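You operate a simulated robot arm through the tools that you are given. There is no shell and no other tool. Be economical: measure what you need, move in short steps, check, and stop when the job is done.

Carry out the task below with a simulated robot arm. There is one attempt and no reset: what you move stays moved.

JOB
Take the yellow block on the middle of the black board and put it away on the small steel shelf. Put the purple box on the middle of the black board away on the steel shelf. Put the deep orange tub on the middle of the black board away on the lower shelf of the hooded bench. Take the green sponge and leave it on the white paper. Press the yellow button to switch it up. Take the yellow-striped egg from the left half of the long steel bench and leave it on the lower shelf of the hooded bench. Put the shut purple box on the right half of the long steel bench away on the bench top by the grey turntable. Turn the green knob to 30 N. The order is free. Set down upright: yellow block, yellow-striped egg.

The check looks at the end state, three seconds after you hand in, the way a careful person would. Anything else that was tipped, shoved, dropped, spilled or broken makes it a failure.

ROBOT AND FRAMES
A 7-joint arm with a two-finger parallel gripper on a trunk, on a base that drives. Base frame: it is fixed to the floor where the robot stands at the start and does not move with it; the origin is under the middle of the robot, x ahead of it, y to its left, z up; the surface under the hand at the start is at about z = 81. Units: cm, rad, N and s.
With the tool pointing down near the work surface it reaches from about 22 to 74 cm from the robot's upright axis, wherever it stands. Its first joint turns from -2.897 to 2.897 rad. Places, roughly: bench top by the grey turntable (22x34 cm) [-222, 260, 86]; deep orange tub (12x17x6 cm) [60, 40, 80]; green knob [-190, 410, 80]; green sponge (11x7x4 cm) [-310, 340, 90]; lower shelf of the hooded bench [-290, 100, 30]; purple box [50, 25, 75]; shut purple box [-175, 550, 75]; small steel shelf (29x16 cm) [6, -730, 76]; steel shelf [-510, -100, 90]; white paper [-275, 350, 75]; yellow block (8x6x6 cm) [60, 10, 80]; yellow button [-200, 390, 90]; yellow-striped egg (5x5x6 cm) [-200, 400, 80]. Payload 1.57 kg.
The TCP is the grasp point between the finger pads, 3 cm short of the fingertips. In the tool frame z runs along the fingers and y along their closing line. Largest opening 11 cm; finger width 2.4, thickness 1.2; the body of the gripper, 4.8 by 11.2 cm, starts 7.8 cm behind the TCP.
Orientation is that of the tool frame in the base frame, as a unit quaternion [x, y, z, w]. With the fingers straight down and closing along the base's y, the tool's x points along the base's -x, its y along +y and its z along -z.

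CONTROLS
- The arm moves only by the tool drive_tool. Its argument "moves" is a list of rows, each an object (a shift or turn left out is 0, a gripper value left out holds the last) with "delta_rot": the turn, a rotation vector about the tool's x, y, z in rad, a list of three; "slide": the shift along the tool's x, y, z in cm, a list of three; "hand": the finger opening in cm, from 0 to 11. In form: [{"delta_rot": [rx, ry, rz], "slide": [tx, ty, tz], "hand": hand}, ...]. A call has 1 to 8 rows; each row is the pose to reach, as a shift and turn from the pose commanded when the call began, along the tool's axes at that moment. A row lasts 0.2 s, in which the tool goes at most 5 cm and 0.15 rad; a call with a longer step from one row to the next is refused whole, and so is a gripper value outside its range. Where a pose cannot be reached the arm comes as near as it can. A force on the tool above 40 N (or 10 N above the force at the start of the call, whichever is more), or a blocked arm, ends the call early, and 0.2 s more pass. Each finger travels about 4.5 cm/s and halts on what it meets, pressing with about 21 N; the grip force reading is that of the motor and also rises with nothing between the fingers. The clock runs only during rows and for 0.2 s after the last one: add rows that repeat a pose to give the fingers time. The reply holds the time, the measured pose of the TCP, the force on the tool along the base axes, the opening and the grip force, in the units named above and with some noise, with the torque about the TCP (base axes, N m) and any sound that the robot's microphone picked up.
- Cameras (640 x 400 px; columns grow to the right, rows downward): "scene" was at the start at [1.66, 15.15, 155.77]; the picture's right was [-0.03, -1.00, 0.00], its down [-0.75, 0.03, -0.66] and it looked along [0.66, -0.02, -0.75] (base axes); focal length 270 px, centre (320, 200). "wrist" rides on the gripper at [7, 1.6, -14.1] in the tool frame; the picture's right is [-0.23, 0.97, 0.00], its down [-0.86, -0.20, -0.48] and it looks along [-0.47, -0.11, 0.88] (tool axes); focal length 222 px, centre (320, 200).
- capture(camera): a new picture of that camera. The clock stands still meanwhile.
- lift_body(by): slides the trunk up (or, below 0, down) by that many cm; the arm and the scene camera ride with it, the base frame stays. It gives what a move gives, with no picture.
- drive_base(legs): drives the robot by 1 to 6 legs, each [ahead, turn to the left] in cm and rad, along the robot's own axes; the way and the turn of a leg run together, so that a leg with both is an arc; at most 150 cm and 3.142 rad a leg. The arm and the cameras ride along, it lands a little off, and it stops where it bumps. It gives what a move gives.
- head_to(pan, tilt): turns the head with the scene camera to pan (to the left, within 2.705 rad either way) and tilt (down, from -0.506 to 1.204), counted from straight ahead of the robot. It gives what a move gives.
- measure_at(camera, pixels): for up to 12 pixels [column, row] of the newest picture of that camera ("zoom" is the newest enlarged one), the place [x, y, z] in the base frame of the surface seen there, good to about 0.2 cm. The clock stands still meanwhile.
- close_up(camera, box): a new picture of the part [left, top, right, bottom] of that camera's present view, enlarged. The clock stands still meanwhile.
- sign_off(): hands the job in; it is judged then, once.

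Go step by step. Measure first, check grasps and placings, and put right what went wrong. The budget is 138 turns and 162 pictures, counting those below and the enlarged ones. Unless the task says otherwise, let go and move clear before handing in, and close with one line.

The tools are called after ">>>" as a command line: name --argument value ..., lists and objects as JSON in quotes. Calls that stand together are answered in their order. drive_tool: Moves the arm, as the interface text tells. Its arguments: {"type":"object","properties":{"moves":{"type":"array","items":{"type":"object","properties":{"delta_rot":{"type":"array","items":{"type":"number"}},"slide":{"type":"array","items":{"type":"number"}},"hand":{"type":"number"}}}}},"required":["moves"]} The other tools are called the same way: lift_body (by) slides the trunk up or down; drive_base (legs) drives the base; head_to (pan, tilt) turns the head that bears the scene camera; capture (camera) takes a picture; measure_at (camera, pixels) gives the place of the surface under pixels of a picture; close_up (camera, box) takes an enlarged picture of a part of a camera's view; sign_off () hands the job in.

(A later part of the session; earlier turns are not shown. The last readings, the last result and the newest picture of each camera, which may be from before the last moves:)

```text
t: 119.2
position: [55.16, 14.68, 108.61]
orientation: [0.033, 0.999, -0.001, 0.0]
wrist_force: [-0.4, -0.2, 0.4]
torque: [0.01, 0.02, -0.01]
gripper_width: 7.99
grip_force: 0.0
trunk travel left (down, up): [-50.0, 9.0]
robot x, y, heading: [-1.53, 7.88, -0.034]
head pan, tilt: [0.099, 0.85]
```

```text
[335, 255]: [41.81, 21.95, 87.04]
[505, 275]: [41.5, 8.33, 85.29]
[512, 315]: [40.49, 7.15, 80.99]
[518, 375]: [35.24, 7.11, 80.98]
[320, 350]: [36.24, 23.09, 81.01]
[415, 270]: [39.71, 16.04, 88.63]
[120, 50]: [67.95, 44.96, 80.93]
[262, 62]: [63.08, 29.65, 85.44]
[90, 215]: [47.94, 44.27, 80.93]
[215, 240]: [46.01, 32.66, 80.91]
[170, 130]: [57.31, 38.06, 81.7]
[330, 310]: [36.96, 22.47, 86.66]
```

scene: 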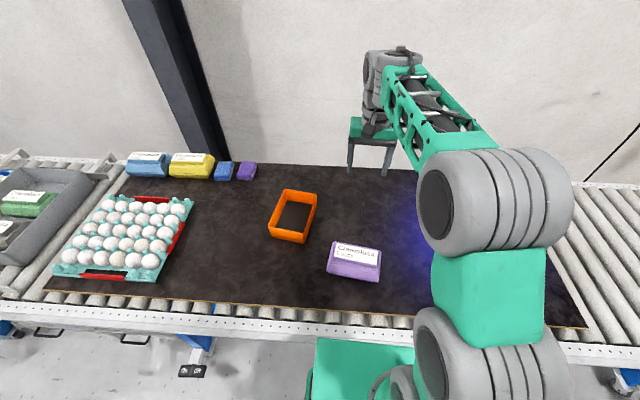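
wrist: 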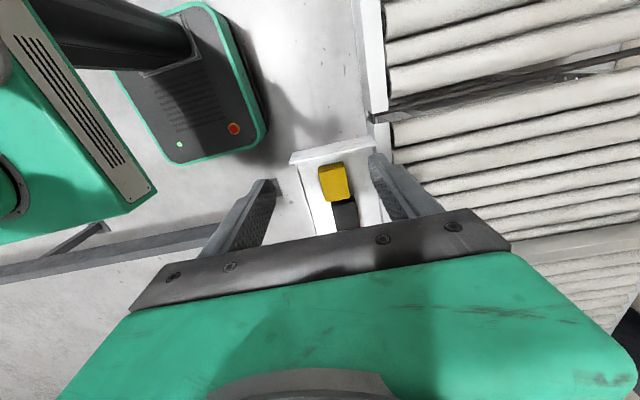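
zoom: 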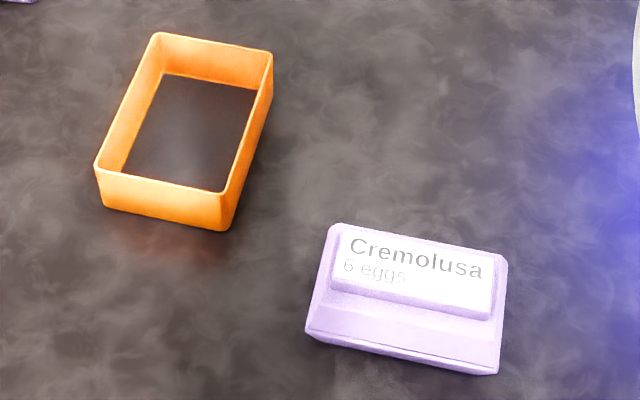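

The purple box spans roughly x 35–45, y 8–23, with a raised label ridge to z 88.6. I'll move the hand over it and measure with the wrist camera.

>>> drive_tool --moves '[{"slide": [4.7, 0.1, 0], "hand": 11}, {"slide": [9.4, 0.3, 0]}, {"slide": [14, 0.4, 0]}, {"slide": [14, 0.4, 0]}]'

>>> close_up --camera "wrist" --box '[200, 80, 440, 230]'

>>> close_up --camera "scene" --box '[310, 230, 400, 290]'

```text
t: 120.2
position: [41.52, 15.8, 108.46]
orientation: [0.034, 0.999, 0.001, 0.0]
wrist_force: [-1.2, -0.3, 0.6]
torque: [0.03, -0.01, 0.01]
gripper_width: 11.0
grip_force: 0.1
trunk travel left (down, up): [-50.0, 9.0]
robot x, y, heading: [-1.57, 7.94, -0.037]
head pan, tilt: [0.099, 0.85]
```

```text
2.67 times, centred on (320, 155) of wrist
```

zoom: 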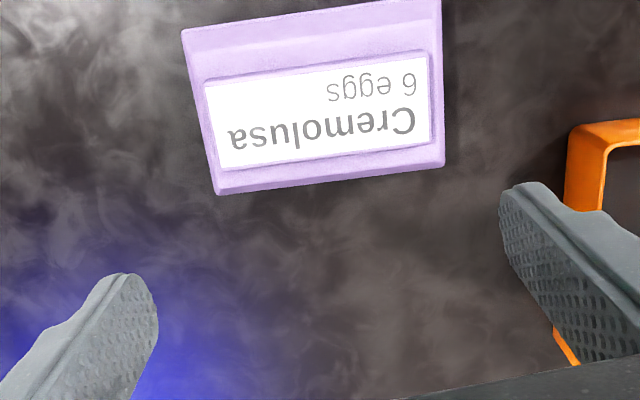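

```text
6.67 times, centred on (355, 260) of scene
```

zoom: 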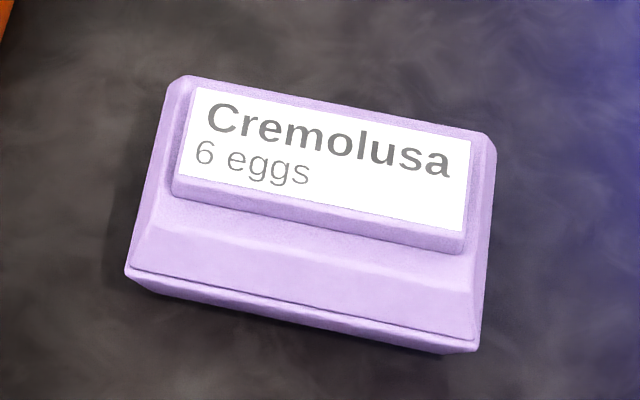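

>>> measure_at --camera "zoom" --pixels '[[192, 90], [468, 145], [458, 238], [180, 185], [165, 210], [472, 265], [130, 275], [475, 338], [135, 285], [470, 350], [320, 160], [315, 245]]'

>>> capture --camera "wrist"

>>> measure_at --camera "wrist" --pixels '[[269, 93], [366, 82], [365, 97], [368, 138], [300, 147], [281, 149], [275, 110], [362, 105], [367, 120]]'

```text
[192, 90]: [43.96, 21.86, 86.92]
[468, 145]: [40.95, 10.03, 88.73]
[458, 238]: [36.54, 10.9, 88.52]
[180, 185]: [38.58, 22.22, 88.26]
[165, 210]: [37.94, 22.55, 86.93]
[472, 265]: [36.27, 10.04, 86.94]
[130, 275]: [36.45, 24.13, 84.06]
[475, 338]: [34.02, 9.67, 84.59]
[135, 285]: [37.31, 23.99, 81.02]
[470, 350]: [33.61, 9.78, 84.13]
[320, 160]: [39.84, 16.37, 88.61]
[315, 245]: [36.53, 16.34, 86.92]
```

```text
123 pictures are left
```

wrist: 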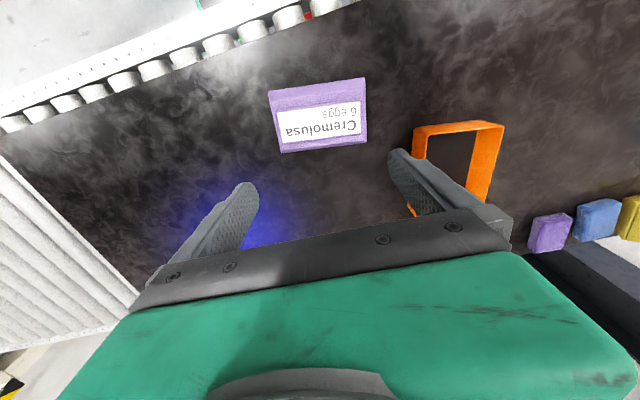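

```text
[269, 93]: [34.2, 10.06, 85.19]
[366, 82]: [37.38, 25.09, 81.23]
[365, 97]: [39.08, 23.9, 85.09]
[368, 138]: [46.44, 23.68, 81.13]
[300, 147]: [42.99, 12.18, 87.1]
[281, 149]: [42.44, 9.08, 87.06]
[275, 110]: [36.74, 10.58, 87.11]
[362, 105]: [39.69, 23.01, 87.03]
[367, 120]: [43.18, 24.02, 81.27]
```

The box is turned about -0.167 rad, depth about 9 cm, centre near (39.5,16.3). I'll turn the hand by -1.471 rad so the fingers close across its depth.

>>> drive_tool --moves '[{"delta_rot": [0, 0, -0.15]}, {"delta_rot": [0, 0, -0.3]}, {"delta_rot": [0, 0, -0.45]}, {"delta_rot": [0, 0, -0.6]}, {"delta_rot": [0, 0, -0.75]}, {"delta_rot": [0, 0, -0.9]}, {"delta_rot": [0, 0, -1.05]}, {"delta_rot": [0, 0, -1.2]}]'

>>> drive_tool --moves '[{"delta_rot": [0, 0, -0.14]}, {"delta_rot": [0, 0, -0.271]}, {"delta_rot": [0, 0, -0.271], "slide": [0, 0, 4]}, {"delta_rot": [0, 0, -0.271], "slide": [0, 0, 7]}, {"delta_rot": [0, 0, -0.271], "slide": [0, 0, 7]}]'

>>> capture --camera "wrist"

```text
t: 122.0
position: [41.16, 16.1, 108.61]
orientation: [-0.539, 0.842, 0.0, 0.0]
wrist_force: [-0.1, 0.7, -1.0]
torque: [-0.01, -0.04, -0.02]
gripper_width: 10.99
grip_force: 0.1
trunk travel left (down, up): [-50.0, 9.0]
robot x, y, heading: [-1.73, 7.58, -0.038]
head pan, tilt: [0.099, 0.85]
```

```text
t: 123.2
position: [41.0, 15.96, 101.39]
orientation: [-0.646, 0.763, 0.0, 0.0]
wrist_force: [0.6, -0.1, 0.3]
torque: [0.0, -0.01, -0.01]
gripper_width: 10.99
grip_force: 0.0
trunk travel left (down, up): [-50.0, 9.0]
robot x, y, heading: [-1.43, 7.81, -0.037]
head pan, tilt: [0.099, 0.85]
```

```text
122 pictures are left
```

wrist: 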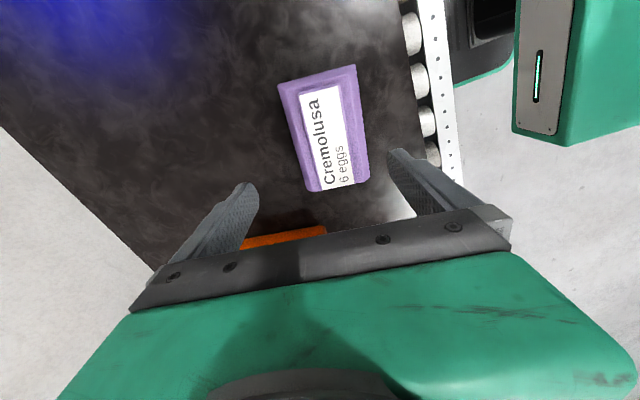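

Hand aligned. I'll measure the box's flange edges in the wrist close-up to centre the fingers.

>>> close_up --camera "wrist" --box '[260, 50, 390, 200]'

>>> measure_at --camera "zoom" --pixels '[[100, 130], [140, 220], [175, 330], [335, 100], [360, 210], [378, 320], [110, 120], [320, 60], [190, 370], [380, 350], [150, 210], [345, 210]]'

```text
2.67 times, centred on (325, 125) of wrist
```

zoom: 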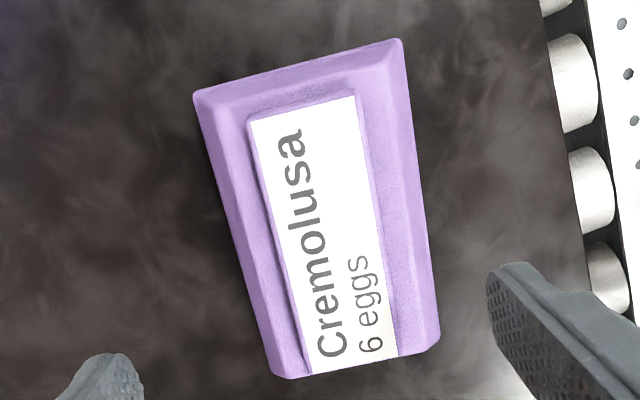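

```text
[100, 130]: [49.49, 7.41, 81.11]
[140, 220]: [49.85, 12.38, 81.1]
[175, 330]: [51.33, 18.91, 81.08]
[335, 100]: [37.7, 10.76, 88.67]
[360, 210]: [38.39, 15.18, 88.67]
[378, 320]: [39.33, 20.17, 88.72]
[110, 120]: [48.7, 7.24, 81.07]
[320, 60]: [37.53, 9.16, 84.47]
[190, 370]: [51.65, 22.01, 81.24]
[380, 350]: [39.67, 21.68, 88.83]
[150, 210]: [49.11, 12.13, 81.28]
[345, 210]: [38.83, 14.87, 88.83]
```

>>> measure_at --camera "zoom" --pixels '[[198, 97], [400, 45], [275, 370], [435, 345], [240, 230], [420, 190], [250, 130], [360, 100], [310, 368], [393, 355], [218, 150], [428, 280]]'

```text
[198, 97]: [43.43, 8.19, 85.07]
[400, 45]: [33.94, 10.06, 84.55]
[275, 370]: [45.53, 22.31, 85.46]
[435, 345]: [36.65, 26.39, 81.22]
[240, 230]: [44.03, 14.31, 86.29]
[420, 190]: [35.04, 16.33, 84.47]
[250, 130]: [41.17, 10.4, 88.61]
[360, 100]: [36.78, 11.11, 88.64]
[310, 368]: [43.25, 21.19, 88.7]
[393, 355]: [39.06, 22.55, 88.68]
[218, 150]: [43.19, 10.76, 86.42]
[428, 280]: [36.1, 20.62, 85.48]
```

The box is 9.7 cm deep, centre (39.84,16.24). I'll shift and descend to just above it, then check.

>>> drive_tool --moves '[{"slide": [-0.08, 1.19, 0]}, {"slide": [-0.08, 1.19, 4]}, {"slide": [-0.08, 1.19, 8]}, {"slide": [-0.08, 1.19, 8.4]}, {"slide": [-0.08, 1.19, 8.4]}]'

>>> capture --camera "wrist"

>>> close_up --camera "scene" --box '[290, 190, 430, 300]'

```text
t: 124.3
position: [40.31, 16.23, 93.29]
orientation: [-0.646, 0.763, 0.0, 0.0]
wrist_force: [0.2, -0.4, -0.4]
torque: [-0.01, -0.01, 0.0]
gripper_width: 11.0
grip_force: 0.0
trunk travel left (down, up): [-50.0, 9.0]
robot x, y, heading: [-1.86, 7.42, -0.037]
head pan, tilt: [0.099, 0.85]
```

```text
120 pictures are left
```

wrist: 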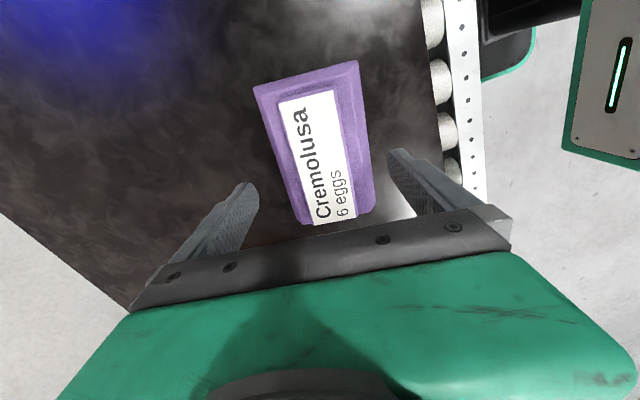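

```text
3.64 times, centred on (360, 245) of scene
```

zoom: 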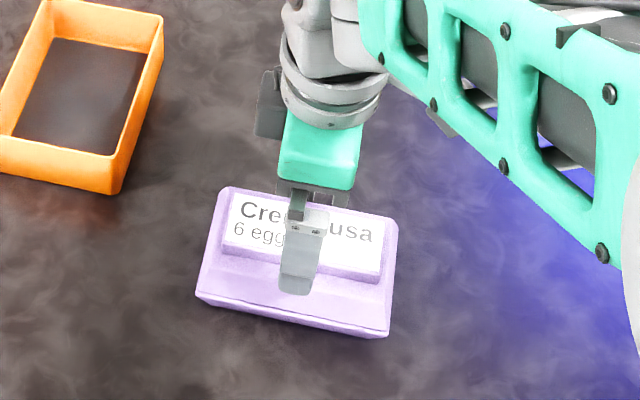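

Measured x is 40.3, so shift 0.45 along tool y, then descend in small steps and close.

>>> drive_tool --moves '[{"slide": [0, 0.45, 0]}, {"slide": [0, 0.45, 2]}, {"slide": [0, 0.45, 4]}, {"slide": [0, 0.45, 6]}, {"slide": [0, 0.45, 8]}, {"slide": [0, 0.45, 8.6]}, {"slide": [0, 0.45, 8.6]}]'

>>> close_up --camera "scene" --box '[290, 190, 430, 300]'

```text
t: 126.0
position: [39.65, 16.43, 84.54]
orientation: [-0.646, 0.763, 0.0, -0.001]
wrist_force: [0.1, -0.7, 0.0]
torque: [0.01, -0.01, -0.01]
gripper_width: 10.97
grip_force: 0.0
trunk travel left (down, up): [-50.0, 9.0]
robot x, y, heading: [-1.64, 7.39, -0.039]
head pan, tilt: [0.099, 0.85]
```

```text
3.64 times, centred on (360, 245) of scene
```

zoom: 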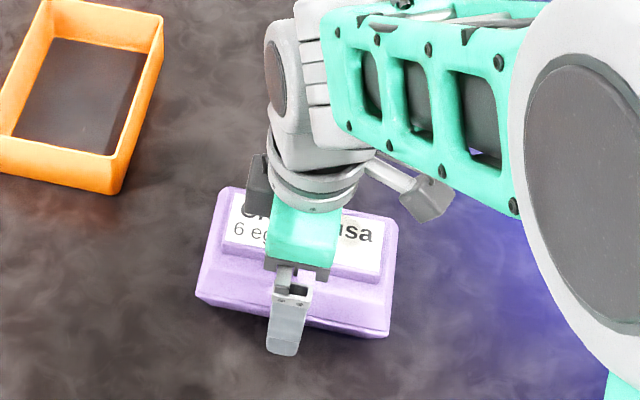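

Fingers straddle the box at its middle. Close and lift slowly.

>>> drive_tool --moves '[{"hand": 7}, {}, {}, {}, {"slide": [0, 0, -0.7]}, {"slide": [0, 0, -2]}, {"slide": [0, 0, -4]}]'

>>> drive_tool --moves '[{"slide": [0, 0, -2]}, {"slide": [0, 0, -5]}, {"slide": [0, 0, -9]}, {"slide": [0, 0, -13]}, {"slide": [0, 0, -17]}, {"slide": [0, 0, -20]}]'

>>> capture --camera "scene"

>>> capture --camera "wrist"

```text
t: 127.5
position: [39.37, 16.32, 88.57]
orientation: [-0.645, 0.764, 0.0, -0.001]
wrist_force: [-0.5, 0.2, -4.1]
torque: [-0.01, 0.0, -0.03]
gripper_width: 10.0
grip_force: 21.0
trunk travel left (down, up): [-50.0, 9.0]
robot x, y, heading: [-1.69, 7.78, -0.038]
head pan, tilt: [0.099, 0.85]
```

```text
t: 128.9
position: [39.38, 16.31, 108.4]
orientation: [-0.646, 0.763, 0.0, 0.0]
wrist_force: [-0.1, -0.2, -4.1]
torque: [0.01, -0.02, 0.05]
gripper_width: 10.0
grip_force: 20.7
trunk travel left (down, up): [-50.0, 9.0]
robot x, y, heading: [-1.5, 7.87, -0.034]
head pan, tilt: [0.099, 0.85]
```

```text
117 pictures are left
```

scene: 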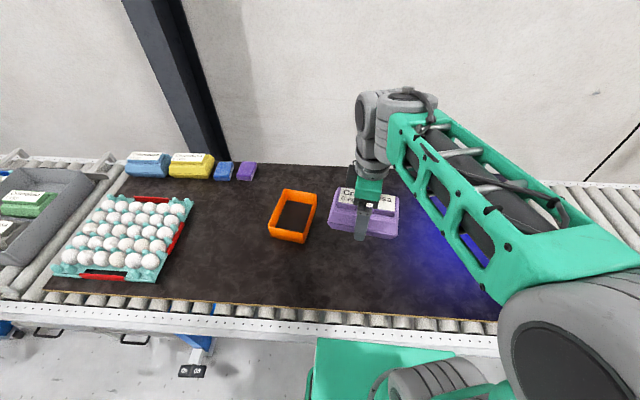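

```text
116 pictures are left
```

wrist: 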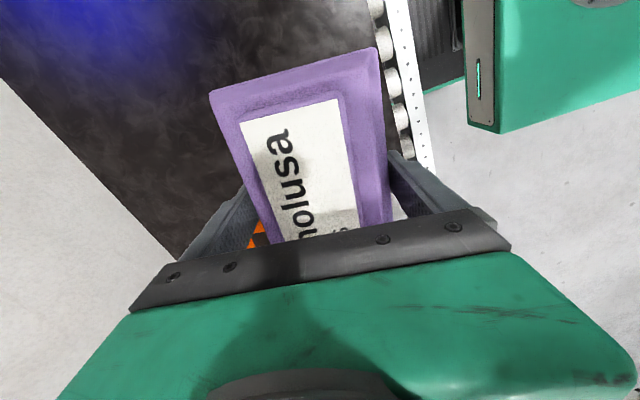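

Held firmly (10 cm at the flange, 4 N). I'll back off, head to y≈-72 and face -x, then look through the gap between egg table and bench.

>>> drive_base --legs '[[-40, 0], [0, -1.535], [80, 0], [0, -1.571]]'

>>> head_to --pan 0.0 --tilt 0.35

>>> capture --camera "scene"

```text
t: 143.0
position: [-82.46, -79.94, 108.42]
orientation: [0.764, 0.645, 0.0, 0.001]
wrist_force: [-0.3, 0.2, -4.3]
torque: [0.01, -0.02, -0.01]
gripper_width: 9.98
grip_force: 20.9
trunk travel left (down, up): [-50.0, 9.0]
robot x, y, heading: [-41.08, -71.14, 3.104]
head pan, tilt: [0.099, 0.85]
```

```text
t: 143.9
position: [-82.45, -79.86, 108.42]
orientation: [0.764, 0.645, 0.0, 0.0]
wrist_force: [0.4, 0.2, -3.9]
torque: [0.0, 0.03, 0.01]
gripper_width: 9.99
grip_force: 21.2
trunk travel left (down, up): [-50.0, 9.0]
robot x, y, heading: [-41.32, -71.78, 3.103]
head pan, tilt: [0.0, 0.351]
```

```text
115 pictures are left
```

scene: 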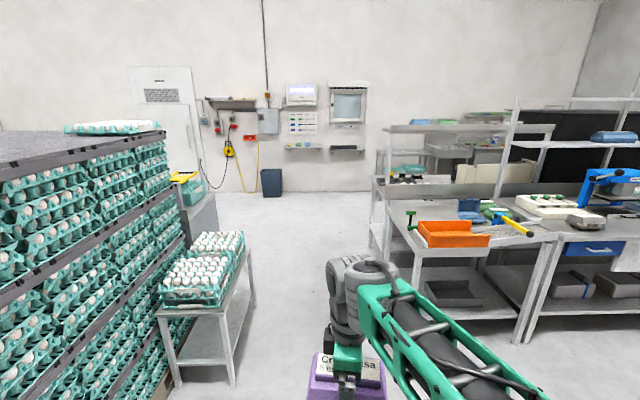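

>>> close_up --camera "scene" --box '[220, 80, 400, 200]'

>>> measure_at --camera "scene" --pixels '[[232, 385], [254, 307], [374, 230], [412, 280], [382, 255], [287, 149], [302, 146], [320, 150], [270, 195], [215, 195], [345, 149]]'

```text
3.33 times, centred on (310, 140) of scene
```

zoom: 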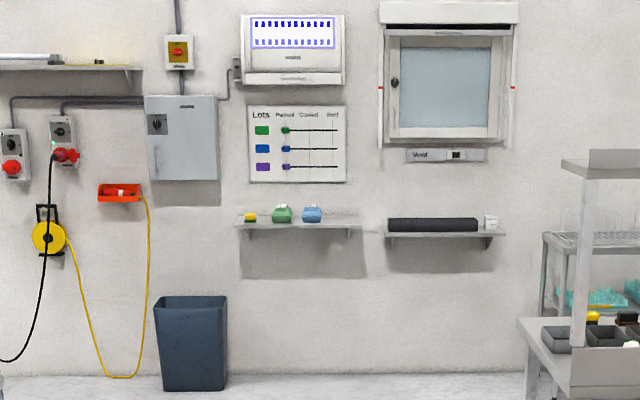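

```text
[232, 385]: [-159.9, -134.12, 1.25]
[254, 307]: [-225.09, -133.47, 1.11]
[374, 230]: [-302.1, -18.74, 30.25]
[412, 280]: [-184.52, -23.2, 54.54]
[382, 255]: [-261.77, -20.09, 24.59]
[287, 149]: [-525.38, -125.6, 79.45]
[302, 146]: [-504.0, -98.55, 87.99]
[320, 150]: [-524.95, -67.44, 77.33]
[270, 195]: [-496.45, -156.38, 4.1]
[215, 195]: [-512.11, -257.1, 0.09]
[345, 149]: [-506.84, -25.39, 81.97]
```

The gap runs y -133 to -20, and the shelf is at x≈-500…-525, y≈-122…-72, with its free part on the right. I'll drive through the gap.

>>> drive_base --legs '[[0, 0.065], [130, 0], [120, 0]]'

>>> head_to --pan 0.0 --tilt 0.5

>>> capture --camera "scene"

```text
t: 156.7
position: [-334.2, -93.08, 108.28]
orientation: [0.736, 0.677, 0.0, 0.0]
wrist_force: [0.7, 0.7, -4.4]
torque: [0.01, -0.02, 0.0]
gripper_width: 10.0
grip_force: 20.5
trunk travel left (down, up): [-50.0, 9.0]
robot x, y, heading: [-293.85, -81.25, -3.097]
head pan, tilt: [0.0, 0.351]
```

```text
t: 157.4
position: [-334.2, -93.23, 108.43]
orientation: [0.736, 0.677, 0.0, -0.001]
wrist_force: [-0.2, -0.1, -3.8]
torque: [-0.02, -0.03, 0.0]
gripper_width: 9.96
grip_force: 20.8
trunk travel left (down, up): [-50.0, 9.0]
robot x, y, heading: [-293.67, -81.13, -3.095]
head pan, tilt: [0.0, 0.499]
```

```text
113 pictures are left
```

scene: 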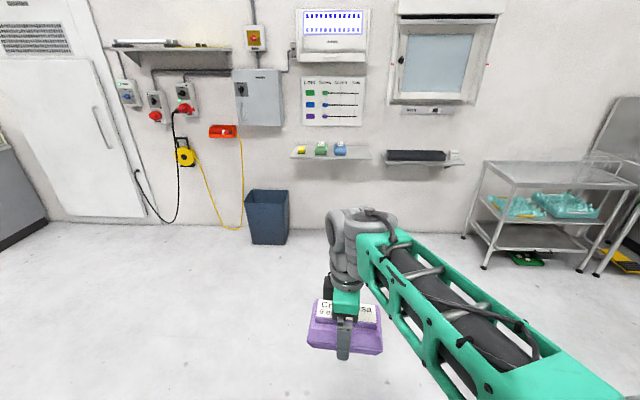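

>>> close_up --camera "scene" --box '[280, 130, 380, 170]'

>>> measure_at --camera "zoom" --pixels '[[70, 165], [580, 165], [590, 140], [145, 125], [265, 125], [330, 125], [390, 125], [445, 125], [500, 150], [500, 170], [420, 100], [110, 150]]'

```text
6.40 times, centred on (330, 150) of scene
```

zoom: 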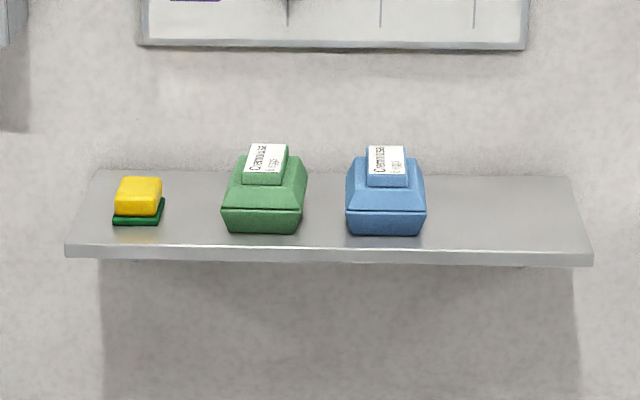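

```text
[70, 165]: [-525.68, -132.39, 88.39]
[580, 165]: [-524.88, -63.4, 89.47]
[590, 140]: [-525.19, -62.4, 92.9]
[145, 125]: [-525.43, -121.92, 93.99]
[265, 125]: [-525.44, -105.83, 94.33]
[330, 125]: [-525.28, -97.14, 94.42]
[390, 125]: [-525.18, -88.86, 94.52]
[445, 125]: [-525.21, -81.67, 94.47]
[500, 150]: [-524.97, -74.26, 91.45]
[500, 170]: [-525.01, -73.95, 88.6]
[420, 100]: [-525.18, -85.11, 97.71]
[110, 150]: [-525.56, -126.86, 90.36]
```

>>> measure_at --camera "zoom" --pixels '[[68, 243], [590, 252], [570, 180], [115, 175], [230, 210], [300, 208], [350, 208], [423, 208], [423, 228], [348, 230], [407, 160], [500, 215]]'

```text
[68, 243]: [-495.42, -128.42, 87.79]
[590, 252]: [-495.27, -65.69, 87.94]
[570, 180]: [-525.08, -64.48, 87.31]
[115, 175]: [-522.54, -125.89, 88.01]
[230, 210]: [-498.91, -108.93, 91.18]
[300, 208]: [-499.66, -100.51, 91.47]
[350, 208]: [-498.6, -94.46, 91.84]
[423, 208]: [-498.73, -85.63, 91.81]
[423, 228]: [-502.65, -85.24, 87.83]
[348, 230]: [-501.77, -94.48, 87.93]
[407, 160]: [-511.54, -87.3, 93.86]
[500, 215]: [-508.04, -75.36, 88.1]
```

Shelf spans y -128…-66, x -495…-525, z 88; free part is y -84.7…-66 right of the blue carton. I'll drive 160 cm closer, straightening up.

>>> drive_base --legs '[[0, -0.05], [160, 0]]'

```text
refused: 160 is not a number from -150 to 150
```

>>> drive_base --legs '[[0, -0.05], [110, 0], [50, 0]]'

>>> head_to --pan 0.0 --tilt 0.8

>>> capture --camera "scene"

```text
t: 166.1
position: [-497.99, -91.0, 108.36]
orientation: [0.753, 0.658, 0.0, 0.0]
wrist_force: [0.3, 0.0, -4.5]
torque: [-0.04, 0.01, 0.0]
gripper_width: 9.99
grip_force: 20.7
trunk travel left (down, up): [-50.0, 9.0]
robot x, y, heading: [-456.92, -81.04, 3.137]
head pan, tilt: [0.0, 0.499]
```

```text
t: 166.9
position: [-497.9, -91.03, 108.43]
orientation: [0.753, 0.658, 0.0, 0.0]
wrist_force: [-0.9, 0.1, -4.3]
torque: [-0.02, 0.04, -0.03]
gripper_width: 10.0
grip_force: 20.4
trunk travel left (down, up): [-50.0, 9.0]
robot x, y, heading: [-456.84, -80.83, 3.137]
head pan, tilt: [0.0, 0.799]
```

```text
111 pictures are left
```

scene: 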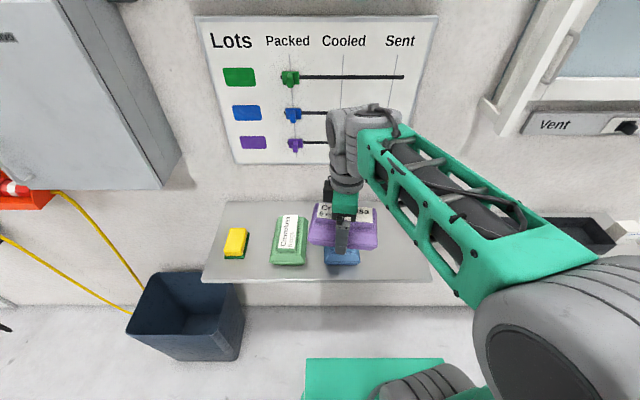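

Move over the free part (-509,-75.4), squaring the box to the shelf, and lower to z≈97.

>>> drive_tool --moves '[{"slide": [3.5, -3.3, 0], "delta_rot": [0, 0, -0.135]}, {"slide": [7, -6.6, 0], "delta_rot": [0, 0, -0.135]}, {"slide": [10.5, -9.9, 0], "delta_rot": [0, 0, -0.135]}, {"slide": [13.97, -13.09, 0], "delta_rot": [0, 0, -0.135]}, {"slide": [13.97, -13.09, 4], "delta_rot": [0, 0, -0.135]}, {"slide": [13.97, -13.09, 8], "delta_rot": [0, 0, -0.135]}, {"slide": [13.97, -13.09, 11.5], "delta_rot": [0, 0, -0.135]}, {"slide": [13.97, -13.09, 11.5], "delta_rot": [0, 0, -0.135]}]'

>>> close_up --camera "scene" --box '[260, 150, 460, 300]'

>>> capture --camera "wrist"

```text
t: 168.7
position: [-509.01, -75.37, 97.17]
orientation: [0.707, 0.707, 0.001, 0.001]
wrist_force: [-0.2, -0.1, -4.2]
torque: [-0.01, 0.0, -0.01]
gripper_width: 9.97
grip_force: 21.1
trunk travel left (down, up): [-50.0, 9.0]
robot x, y, heading: [-456.89, -81.47, 3.14]
head pan, tilt: [0.0, 0.799]
```

```text
2.67 times, centred on (360, 225) of scene
```

zoom: 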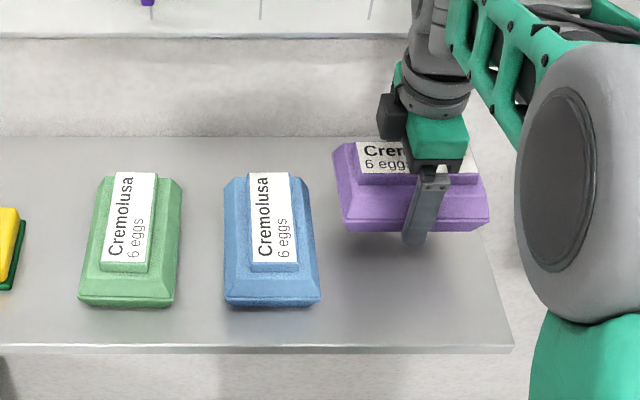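

```text
109 pictures are left
```

wrist: 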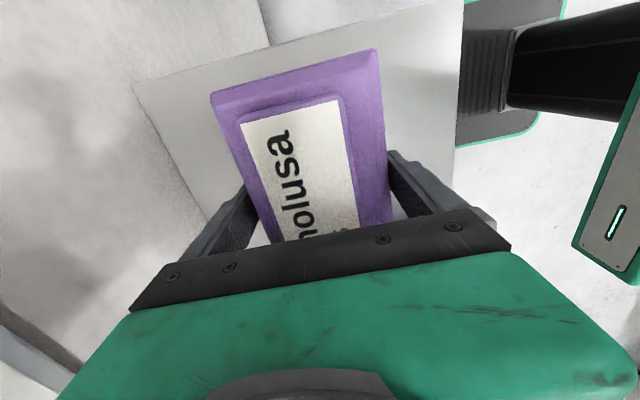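

The box fits between the blue carton and the shelf end. Lower to z≈91.5.

>>> drive_tool --moves '[{"slide": [0, 0, 2.5]}, {"slide": [0, 0, 4.5]}, {"slide": [0, 0, 5.3]}, {"slide": [0, 0, 5.6]}, {"slide": [0, 0, 5.8]}, {"slide": [0, 0, 5.8]}]'

```text
t: 170.1
position: [-508.99, -75.49, 91.33]
orientation: [0.708, 0.706, -0.002, -0.001]
wrist_force: [3.1, 1.3, 18.8]
torque: [-0.02, -0.1, 0.09]
gripper_width: 10.01
grip_force: 20.6
trunk travel left (down, up): [-50.0, 9.0]
robot x, y, heading: [-456.98, -80.43, 3.134]
head pan, tilt: [0.0, 0.799]
```

Contact (18.8 N up). Ease back a touch, release and rise straight.

>>> drive_tool --moves '[{"slide": [0, 0, -0.1]}, {"slide": [0, 0, -0.1], "hand": 11}, {"slide": [0, 0, -0.1]}, {"slide": [0, 0, -0.1]}, {"slide": [0, 0, -2]}, {"slide": [0, 0, -5]}, {"slide": [0, 0, -9]}, {"slide": [0, 0, -13]}]'

>>> capture --camera "scene"

```text
t: 171.9
position: [-509.14, -75.31, 104.0]
orientation: [0.707, 0.707, 0.0, 0.0]
wrist_force: [0.6, -0.4, 0.2]
torque: [0.01, -0.01, -0.01]
gripper_width: 11.0
grip_force: 0.0
trunk travel left (down, up): [-50.0, 9.0]
robot x, y, heading: [-456.88, -80.79, 3.134]
head pan, tilt: [0.0, 0.799]
```

```text
108 pictures are left
```

scene: 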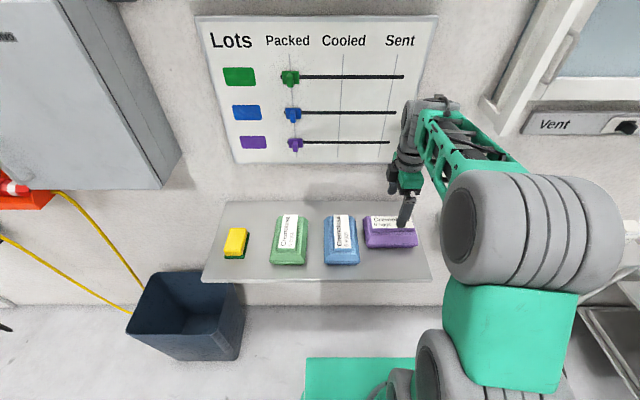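

The purple box is neatly placed. Before leaving, I'll look back to the rear side of the benches to identify the hooded bench.

>>> head_to --pan -2.3 --tilt 0.3

>>> capture --camera "scene"

>>> head_to --pan -1.5 --tilt 0.3

>>> capture --camera "scene"

```text
t: 174.1
position: [-509.15, -75.25, 103.98]
orientation: [0.707, 0.707, 0.0, 0.0]
wrist_force: [-0.2, -0.6, -0.3]
torque: [0.01, 0.02, -0.01]
gripper_width: 11.0
grip_force: 0.1
trunk travel left (down, up): [-50.0, 9.0]
robot x, y, heading: [-456.86, -81.23, 3.136]
head pan, tilt: [-2.3, 0.3]
```

```text
107 pictures are left
```

scene: 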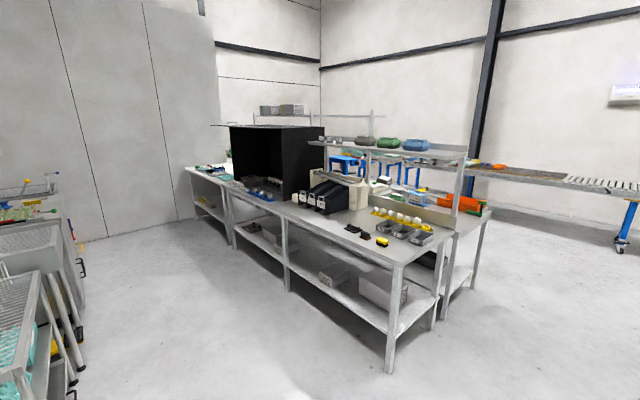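

```text
t: 175.2
position: [-509.08, -75.17, 103.96]
orientation: [0.707, 0.707, 0.0, 0.001]
wrist_force: [1.1, 0.9, 0.6]
torque: [0.0, -0.02, 0.0]
gripper_width: 11.01
grip_force: 0.0
trunk travel left (down, up): [-50.0, 9.0]
robot x, y, heading: [-456.97, -80.88, 3.131]
head pan, tilt: [-1.499, 0.3]
```

```text
106 pictures are left
```

scene: 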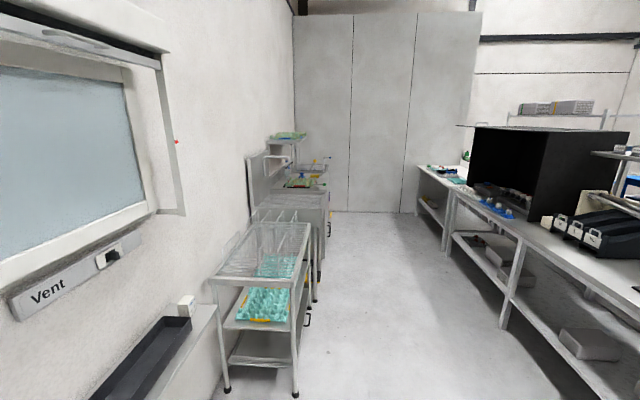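

The rear bench with the black hood is the hooded bench, its lower shelf holding grey boxes. Measure geometry there in this picture.

>>> measure_at --camera "scene" --pixels '[[590, 345], [560, 320], [500, 290], [470, 250], [510, 250], [560, 290], [420, 200], [440, 250], [515, 290], [540, 230], [325, 260], [350, 215]]'

>>> close_up --camera "scene" --box '[400, 110, 640, 390]'

```text
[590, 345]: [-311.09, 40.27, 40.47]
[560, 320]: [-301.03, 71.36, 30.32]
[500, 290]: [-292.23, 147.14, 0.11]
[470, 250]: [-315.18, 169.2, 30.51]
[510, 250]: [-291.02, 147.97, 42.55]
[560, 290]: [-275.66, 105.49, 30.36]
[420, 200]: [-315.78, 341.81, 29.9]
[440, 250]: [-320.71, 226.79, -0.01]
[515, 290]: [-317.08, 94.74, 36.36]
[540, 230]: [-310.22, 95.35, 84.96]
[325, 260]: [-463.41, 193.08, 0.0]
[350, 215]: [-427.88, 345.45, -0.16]
```

```text
1.43 times, centred on (520, 250) of scene
```

zoom: 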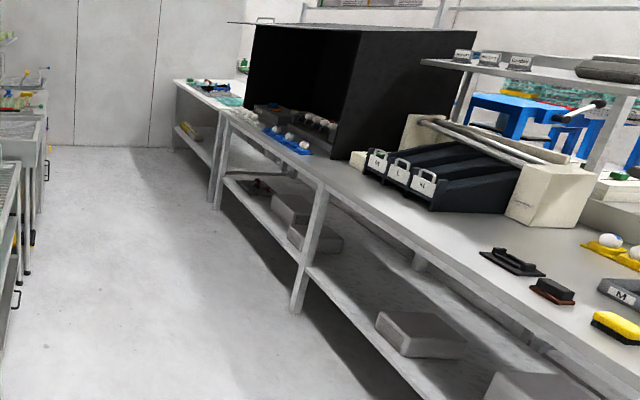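

Lower shelf front edge is x≈-318, z≈30.4; free stretch around y 70–90 near the front leg. Now reverse back through the gap to fetch the tub.

>>> drive_base --legs '[[-130, 0], [-60, 0]]'

```text
t: 184.7
position: [-318.5, -78.56, 104.05]
orientation: [0.721, 0.693, 0.0, 0.0]
wrist_force: [0.1, 0.3, -0.2]
torque: [0.03, 0.0, 0.0]
gripper_width: 11.01
grip_force: 0.0
trunk travel left (down, up): [-50.0, 9.0]
robot x, y, heading: [-267.06, -86.64, 3.093]
head pan, tilt: [-1.499, 0.3]
```

>>> drive_base --legs '[[0, 0.08], [-120, 0], [-108, 0], [0, -1.6], [105, 0], [0, -1.571]]'

>>> head_to --pan 0.0 --tilt 0.8

>>> capture --camera "scene"

```text
t: 209.2
position: [21.83, 11.3, 104.06]
orientation: [-0.674, 0.739, 0.0, 0.001]
wrist_force: [-0.4, -0.3, -0.5]
torque: [0.03, -0.02, 0.02]
gripper_width: 11.01
grip_force: 0.1
trunk travel left (down, up): [-50.0, 9.0]
robot x, y, heading: [-29.6, 21.85, -0.096]
head pan, tilt: [-1.499, 0.3]
```

```text
t: 210.8
position: [21.86, 11.25, 103.91]
orientation: [-0.674, 0.739, 0.0, -0.001]
wrist_force: [0.1, 0.2, -0.1]
torque: [-0.02, -0.01, 0.02]
gripper_width: 11.0
grip_force: 0.0
trunk travel left (down, up): [-50.0, 9.0]
robot x, y, heading: [-29.47, 21.81, -0.101]
head pan, tilt: [0.0, 0.799]
```

```text
104 pictures are left
```

scene: 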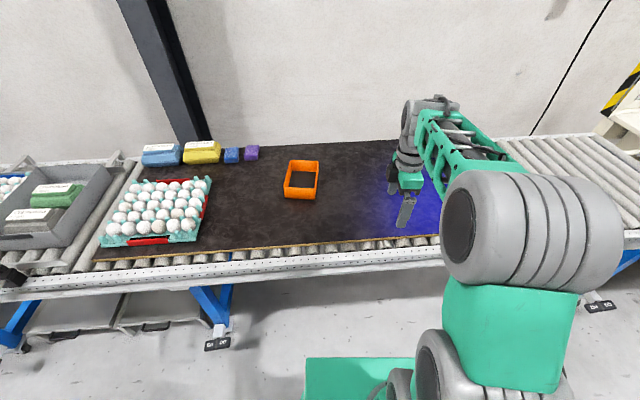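

Turn square and move up to the belt, then measure the tub with both cameras.

>>> drive_base --legs '[[0, 0.1], [28, 0]]'

>>> head_to --pan 0.2 --tilt 0.8

>>> close_up --camera "scene" --box '[240, 150, 400, 260]'

```text
t: 213.2
position: [49.38, 16.65, 104.05]
orientation: [0.711, -0.703, 0.0, 0.0]
wrist_force: [0.5, 0.4, -0.4]
torque: [-0.03, -0.01, 0.01]
gripper_width: 11.0
grip_force: 0.1
trunk travel left (down, up): [-50.0, 9.0]
robot x, y, heading: [-2.66, 21.7, 0.006]
head pan, tilt: [0.0, 0.799]
```

```text
t: 213.9
position: [49.55, 16.71, 104.0]
orientation: [0.711, -0.703, 0.0, 0.0]
wrist_force: [0.0, 1.1, 0.7]
torque: [0.01, 0.0, 0.0]
gripper_width: 10.97
grip_force: 0.0
trunk travel left (down, up): [-50.0, 9.0]
robot x, y, heading: [-3.07, 21.86, 0.001]
head pan, tilt: [0.201, 0.799]
```

```text
3.64 times, centred on (320, 205) of scene
```

zoom: 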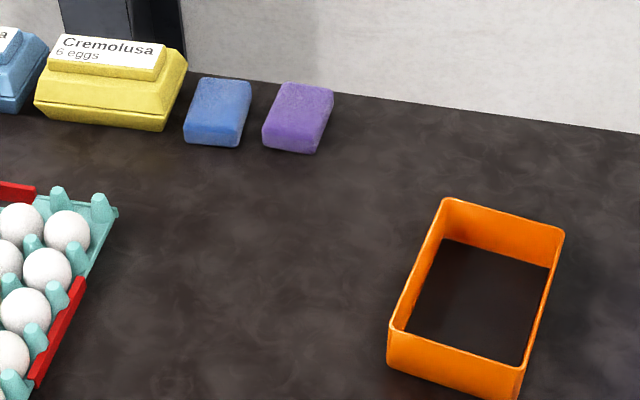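

>>> measure_at --camera "zoom" --pixels '[[446, 200], [562, 232], [522, 366], [391, 325], [457, 347], [458, 352], [470, 290], [440, 250], [500, 215], [545, 300], [415, 265], [485, 330]]'

>>> capture --camera "wrist"

```text
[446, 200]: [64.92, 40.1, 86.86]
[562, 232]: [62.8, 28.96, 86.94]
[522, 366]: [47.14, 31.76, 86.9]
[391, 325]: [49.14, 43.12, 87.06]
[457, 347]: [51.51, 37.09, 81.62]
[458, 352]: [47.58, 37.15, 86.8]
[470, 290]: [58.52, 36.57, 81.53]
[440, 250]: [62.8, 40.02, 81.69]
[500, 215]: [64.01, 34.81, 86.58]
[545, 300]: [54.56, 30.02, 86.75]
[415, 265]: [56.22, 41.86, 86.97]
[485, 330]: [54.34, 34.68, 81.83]
```

```text
102 pictures are left
```

wrist: 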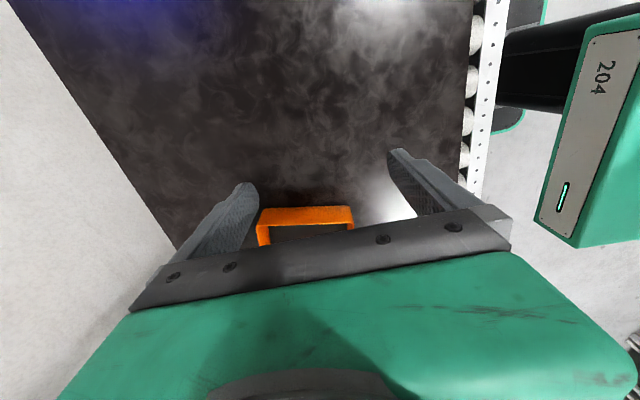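

Near wall midpoint is (48.2,37.4), rim z 86.9, tub yaw -0.183. I'll pinch that near wall: move above it with a 5 cm opening.

>>> drive_tool --moves '[{"slide": [-4.2, 0.2, 0], "delta_rot": [0, 0, 0.1], "hand": 5}, {"slide": [-8.4, 0.4, 0], "delta_rot": [0, 0, 0.195]}, {"slide": [-12.6, 0.6, 0], "delta_rot": [0, 0, 0.195]}, {"slide": [-16.8, 0.8, 0], "delta_rot": [0, 0, 0.195]}, {"slide": [-20.7, 0.95, 0], "delta_rot": [0, 0, 0.195]}, {"slide": [-20.7, 0.95, 5], "delta_rot": [0, 0, 0.195]}, {"slide": [-20.7, 0.95, 10], "delta_rot": [0, 0, 0.195]}, {"slide": [-20.7, 0.95, 12], "delta_rot": [0, 0, 0.195]}]'

>>> close_up --camera "scene" --box '[260, 150, 440, 290]'

>>> capture --camera "wrist"

```text
t: 215.7
position: [48.31, 37.48, 91.87]
orientation: [-0.639, 0.77, 0.0, 0.0]
wrist_force: [0.0, -0.3, 1.6]
torque: [0.01, -0.03, 0.04]
gripper_width: 5.03
grip_force: 0.0
trunk travel left (down, up): [-50.0, 9.0]
robot x, y, heading: [-3.05, 21.85, 0.004]
head pan, tilt: [0.201, 0.799]
```

```text
2.86 times, centred on (350, 220) of scene
```

zoom: 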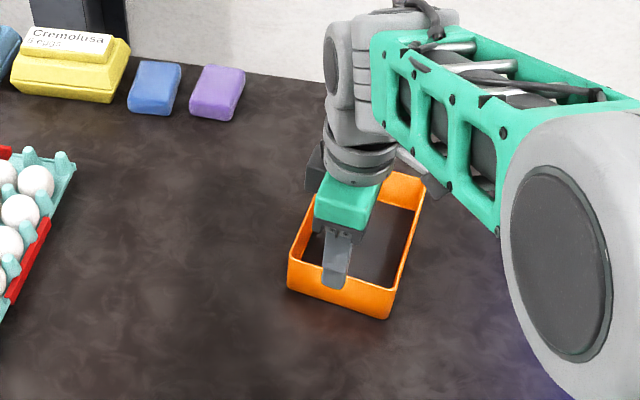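

```text
100 pictures are left
```

wrist: 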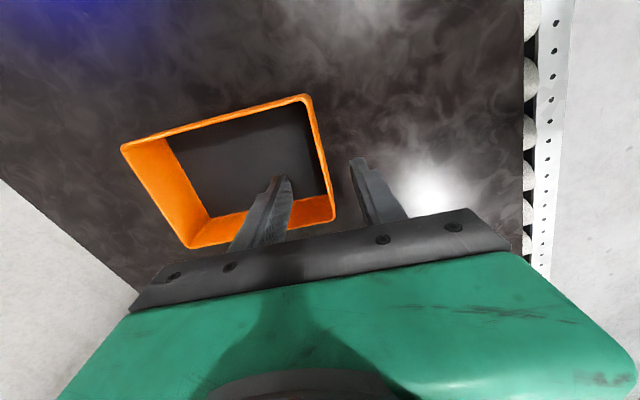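

The fingers straddle the near wall. Descend to z 85.2, close, lift slowly.

>>> drive_tool --moves '[{"slide": [0, 0, 3]}, {"slide": [0, 0, 6]}, {"slide": [0, 0, 6.6]}, {"slide": [0, 0, 6.6], "hand": 0}, {"slide": [0, 0, 6.6]}, {"slide": [0, 0, 6.6]}, {"slide": [0, 0, 6.6]}, {"slide": [0, 0, 6.6]}]'

>>> drive_tool --moves '[{"slide": [0, 0, -1]}, {"slide": [0, 0, -2.5]}, {"slide": [0, 0, -4]}, {"slide": [0, 0, -5]}]'

>>> close_up --camera "scene" --box '[260, 150, 440, 290]'

>>> capture --camera "wrist"

```text
t: 217.5
position: [48.32, 37.45, 85.42]
orientation: [-0.639, 0.769, 0.0, 0.0]
wrist_force: [0.0, 0.4, 0.7]
torque: [-0.01, 0.0, 0.08]
gripper_width: 0.28
grip_force: 20.9
trunk travel left (down, up): [-50.0, 9.0]
robot x, y, heading: [-3.02, 21.87, 0.009]
head pan, tilt: [0.201, 0.799]
```

```text
t: 218.5
position: [48.32, 37.53, 90.45]
orientation: [-0.638, 0.77, 0.0, -0.001]
wrist_force: [-0.5, 0.3, -0.6]
torque: [0.0, 0.12, 0.0]
gripper_width: 0.28
grip_force: 21.0
trunk travel left (down, up): [-50.0, 9.0]
robot x, y, heading: [-2.84, 22.03, 0.007]
head pan, tilt: [0.201, 0.799]
```

```text
2.86 times, centred on (350, 220) of scene
```

zoom: 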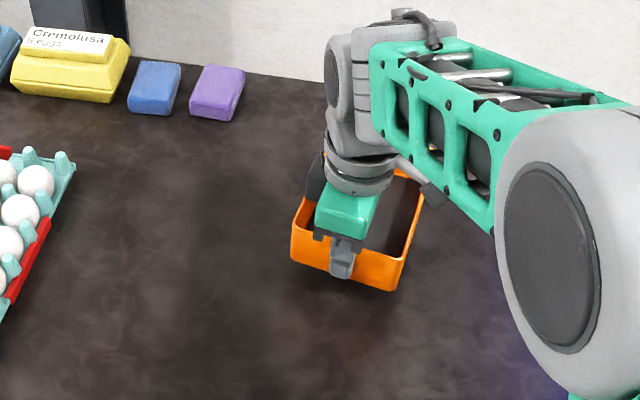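

```text
98 pictures are left
```

wrist: 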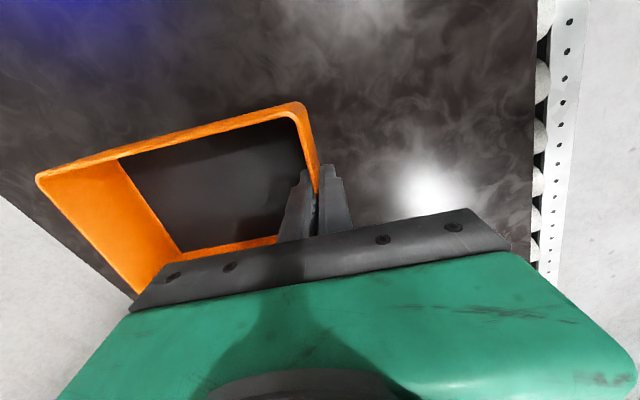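

Tub held (1 N, barely sagging). I'll raise it and drive back through the gap toward the rear aisle.

>>> drive_tool --moves '[{"slide": [0, 0, -4]}, {"slide": [0, 0, -8]}, {"slide": [0, 0, -12]}, {"slide": [0, 0, -16]}]'

>>> drive_base --legs '[[-40, 0], [0, -1.578], [98, 0], [0, -1.571]]'

```text
t: 219.5
position: [48.27, 37.54, 106.49]
orientation: [-0.639, 0.769, 0.001, 0.0]
wrist_force: [-0.2, 0.0, -0.9]
torque: [-0.01, 0.07, 0.0]
gripper_width: 0.27
grip_force: 20.9
trunk travel left (down, up): [-50.0, 9.0]
robot x, y, heading: [-2.61, 21.82, 0.008]
head pan, tilt: [0.201, 0.799]
```

```text
t: 234.4
position: [-95.55, -89.38, 106.41]
orientation: [0.785, 0.62, 0.0, 0.0]
wrist_force: [-1.0, 0.4, -0.8]
torque: [0.03, -0.08, -0.02]
gripper_width: 0.27
grip_force: 21.4
trunk travel left (down, up): [-50.0, 9.0]
robot x, y, heading: [-43.64, -76.27, 3.097]
head pan, tilt: [0.201, 0.799]
```

>>> drive_base --legs '[[0, 0.045], [150, 0], [150, 0], [45, 0]]'

>>> drive_base --legs '[[0, -1.571]]'

>>> head_to --pan -0.4 --tilt 0.6

>>> capture --camera "scene"

```text
t: 251.7
position: [-442.3, -79.02, 106.39]
orientation: [0.782, 0.623, 0.0, 0.0]
wrist_force: [0.6, -0.6, -1.7]
torque: [-0.01, -0.06, -0.01]
gripper_width: 0.26
grip_force: 21.1
trunk travel left (down, up): [-50.0, 9.0]
robot x, y, heading: [-390.17, -65.32, 3.108]
head pan, tilt: [0.201, 0.799]
```

```text
t: 255.9
position: [-404.82, -13.82, 106.42]
orientation: [0.995, -0.105, 0.0, 0.0]
wrist_force: [0.9, -0.3, -1.3]
torque: [-0.08, 0.02, 0.0]
gripper_width: 0.27
grip_force: 20.9
trunk travel left (down, up): [-50.0, 9.0]
robot x, y, heading: [-390.59, -65.27, 1.55]
head pan, tilt: [0.201, 0.799]
```

```text
t: 256.9
position: [-404.84, -13.85, 106.41]
orientation: [0.995, -0.104, 0.0, 0.0]
wrist_force: [0.4, -0.6, -1.6]
torque: [-0.12, 0.02, -0.03]
gripper_width: 0.26
grip_force: 20.6
trunk travel left (down, up): [-50.0, 9.0]
robot x, y, heading: [-390.39, -65.32, 1.549]
head pan, tilt: [-0.4, 0.6]
```

```text
97 pictures are left
```

scene: 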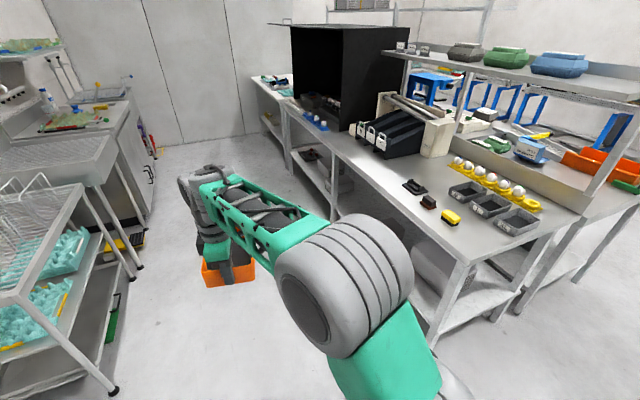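

Aisle ahead is clear. Measure the rack feet on the left and bench edge on the right.

>>> measure_at --camera "scene" --pixels '[[115, 388], [132, 280], [155, 205], [395, 170], [330, 190], [440, 260], [415, 345], [280, 130], [80, 210], [150, 130]]'

>>> drive_base --legs '[[0, 0.02], [90, 0]]'

>>> head_to --pan -1.2 --tilt 0.8

>>> capture --camera "scene"

```text
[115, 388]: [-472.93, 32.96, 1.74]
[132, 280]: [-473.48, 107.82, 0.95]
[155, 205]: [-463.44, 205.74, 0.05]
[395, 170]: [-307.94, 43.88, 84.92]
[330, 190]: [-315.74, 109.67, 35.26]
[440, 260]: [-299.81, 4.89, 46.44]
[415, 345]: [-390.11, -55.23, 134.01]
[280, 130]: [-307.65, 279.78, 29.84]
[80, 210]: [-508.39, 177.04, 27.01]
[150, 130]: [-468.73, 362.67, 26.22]
```

```text
t: 261.9
position: [-403.87, 75.67, 106.46]
orientation: [0.994, -0.106, -0.001, 0.0]
wrist_force: [-0.9, -0.6, -0.4]
torque: [-0.1, 0.03, -0.03]
gripper_width: 0.26
grip_force: 21.1
trunk travel left (down, up): [-50.0, 9.0]
robot x, y, heading: [-389.19, 24.09, 1.548]
head pan, tilt: [-0.4, 0.6]
```

```text
t: 263.1
position: [-403.72, 75.62, 106.34]
orientation: [0.994, -0.105, 0.0, 0.001]
wrist_force: [-0.4, 0.2, -1.9]
torque: [-0.11, 0.04, -0.03]
gripper_width: 0.27
grip_force: 21.2
trunk travel left (down, up): [-50.0, 9.0]
robot x, y, heading: [-389.56, 24.34, 1.547]
head pan, tilt: [-1.201, 0.799]
```

```text
96 pictures are left
```

scene: 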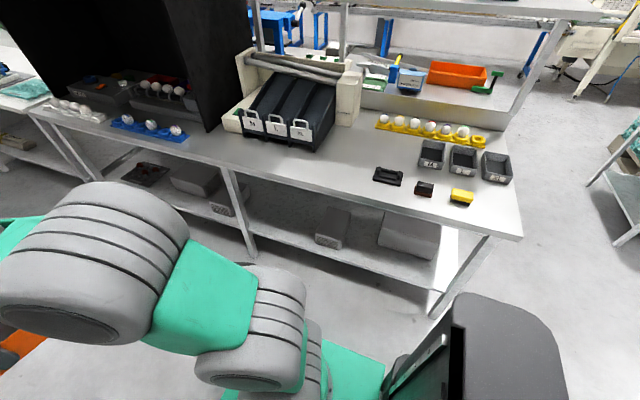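

The lower shelf is clear just right of the leg at (240,220). Zoom and measure the free space.

>>> close_up --camera "scene" --box '[110, 150, 450, 320]'

>>> measure_at --camera "zoom" --pixels '[[270, 180], [280, 150], [330, 190], [390, 165], [380, 140], [330, 120], [250, 110], [430, 200], [310, 160], [390, 110], [520, 190], [200, 130]]'

```text
1.88 times, centred on (280, 235) of scene
```

zoom: 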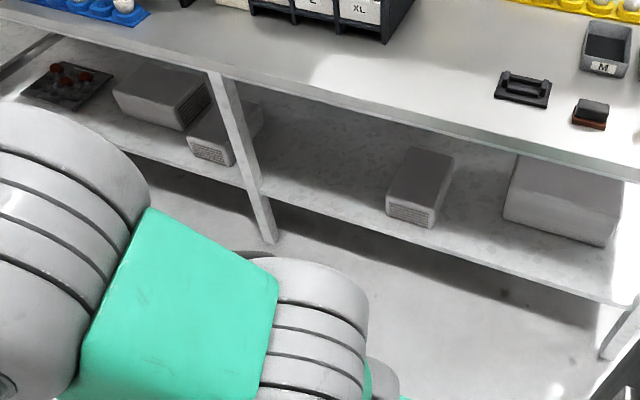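

```text
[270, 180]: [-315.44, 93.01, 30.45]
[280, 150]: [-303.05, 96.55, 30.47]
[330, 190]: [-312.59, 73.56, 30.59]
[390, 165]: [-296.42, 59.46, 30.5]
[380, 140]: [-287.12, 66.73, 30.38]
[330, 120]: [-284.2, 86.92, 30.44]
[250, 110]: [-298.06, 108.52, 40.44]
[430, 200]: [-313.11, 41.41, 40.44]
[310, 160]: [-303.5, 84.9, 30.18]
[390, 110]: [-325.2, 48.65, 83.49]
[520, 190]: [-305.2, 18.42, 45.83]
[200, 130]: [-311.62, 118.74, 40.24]
```

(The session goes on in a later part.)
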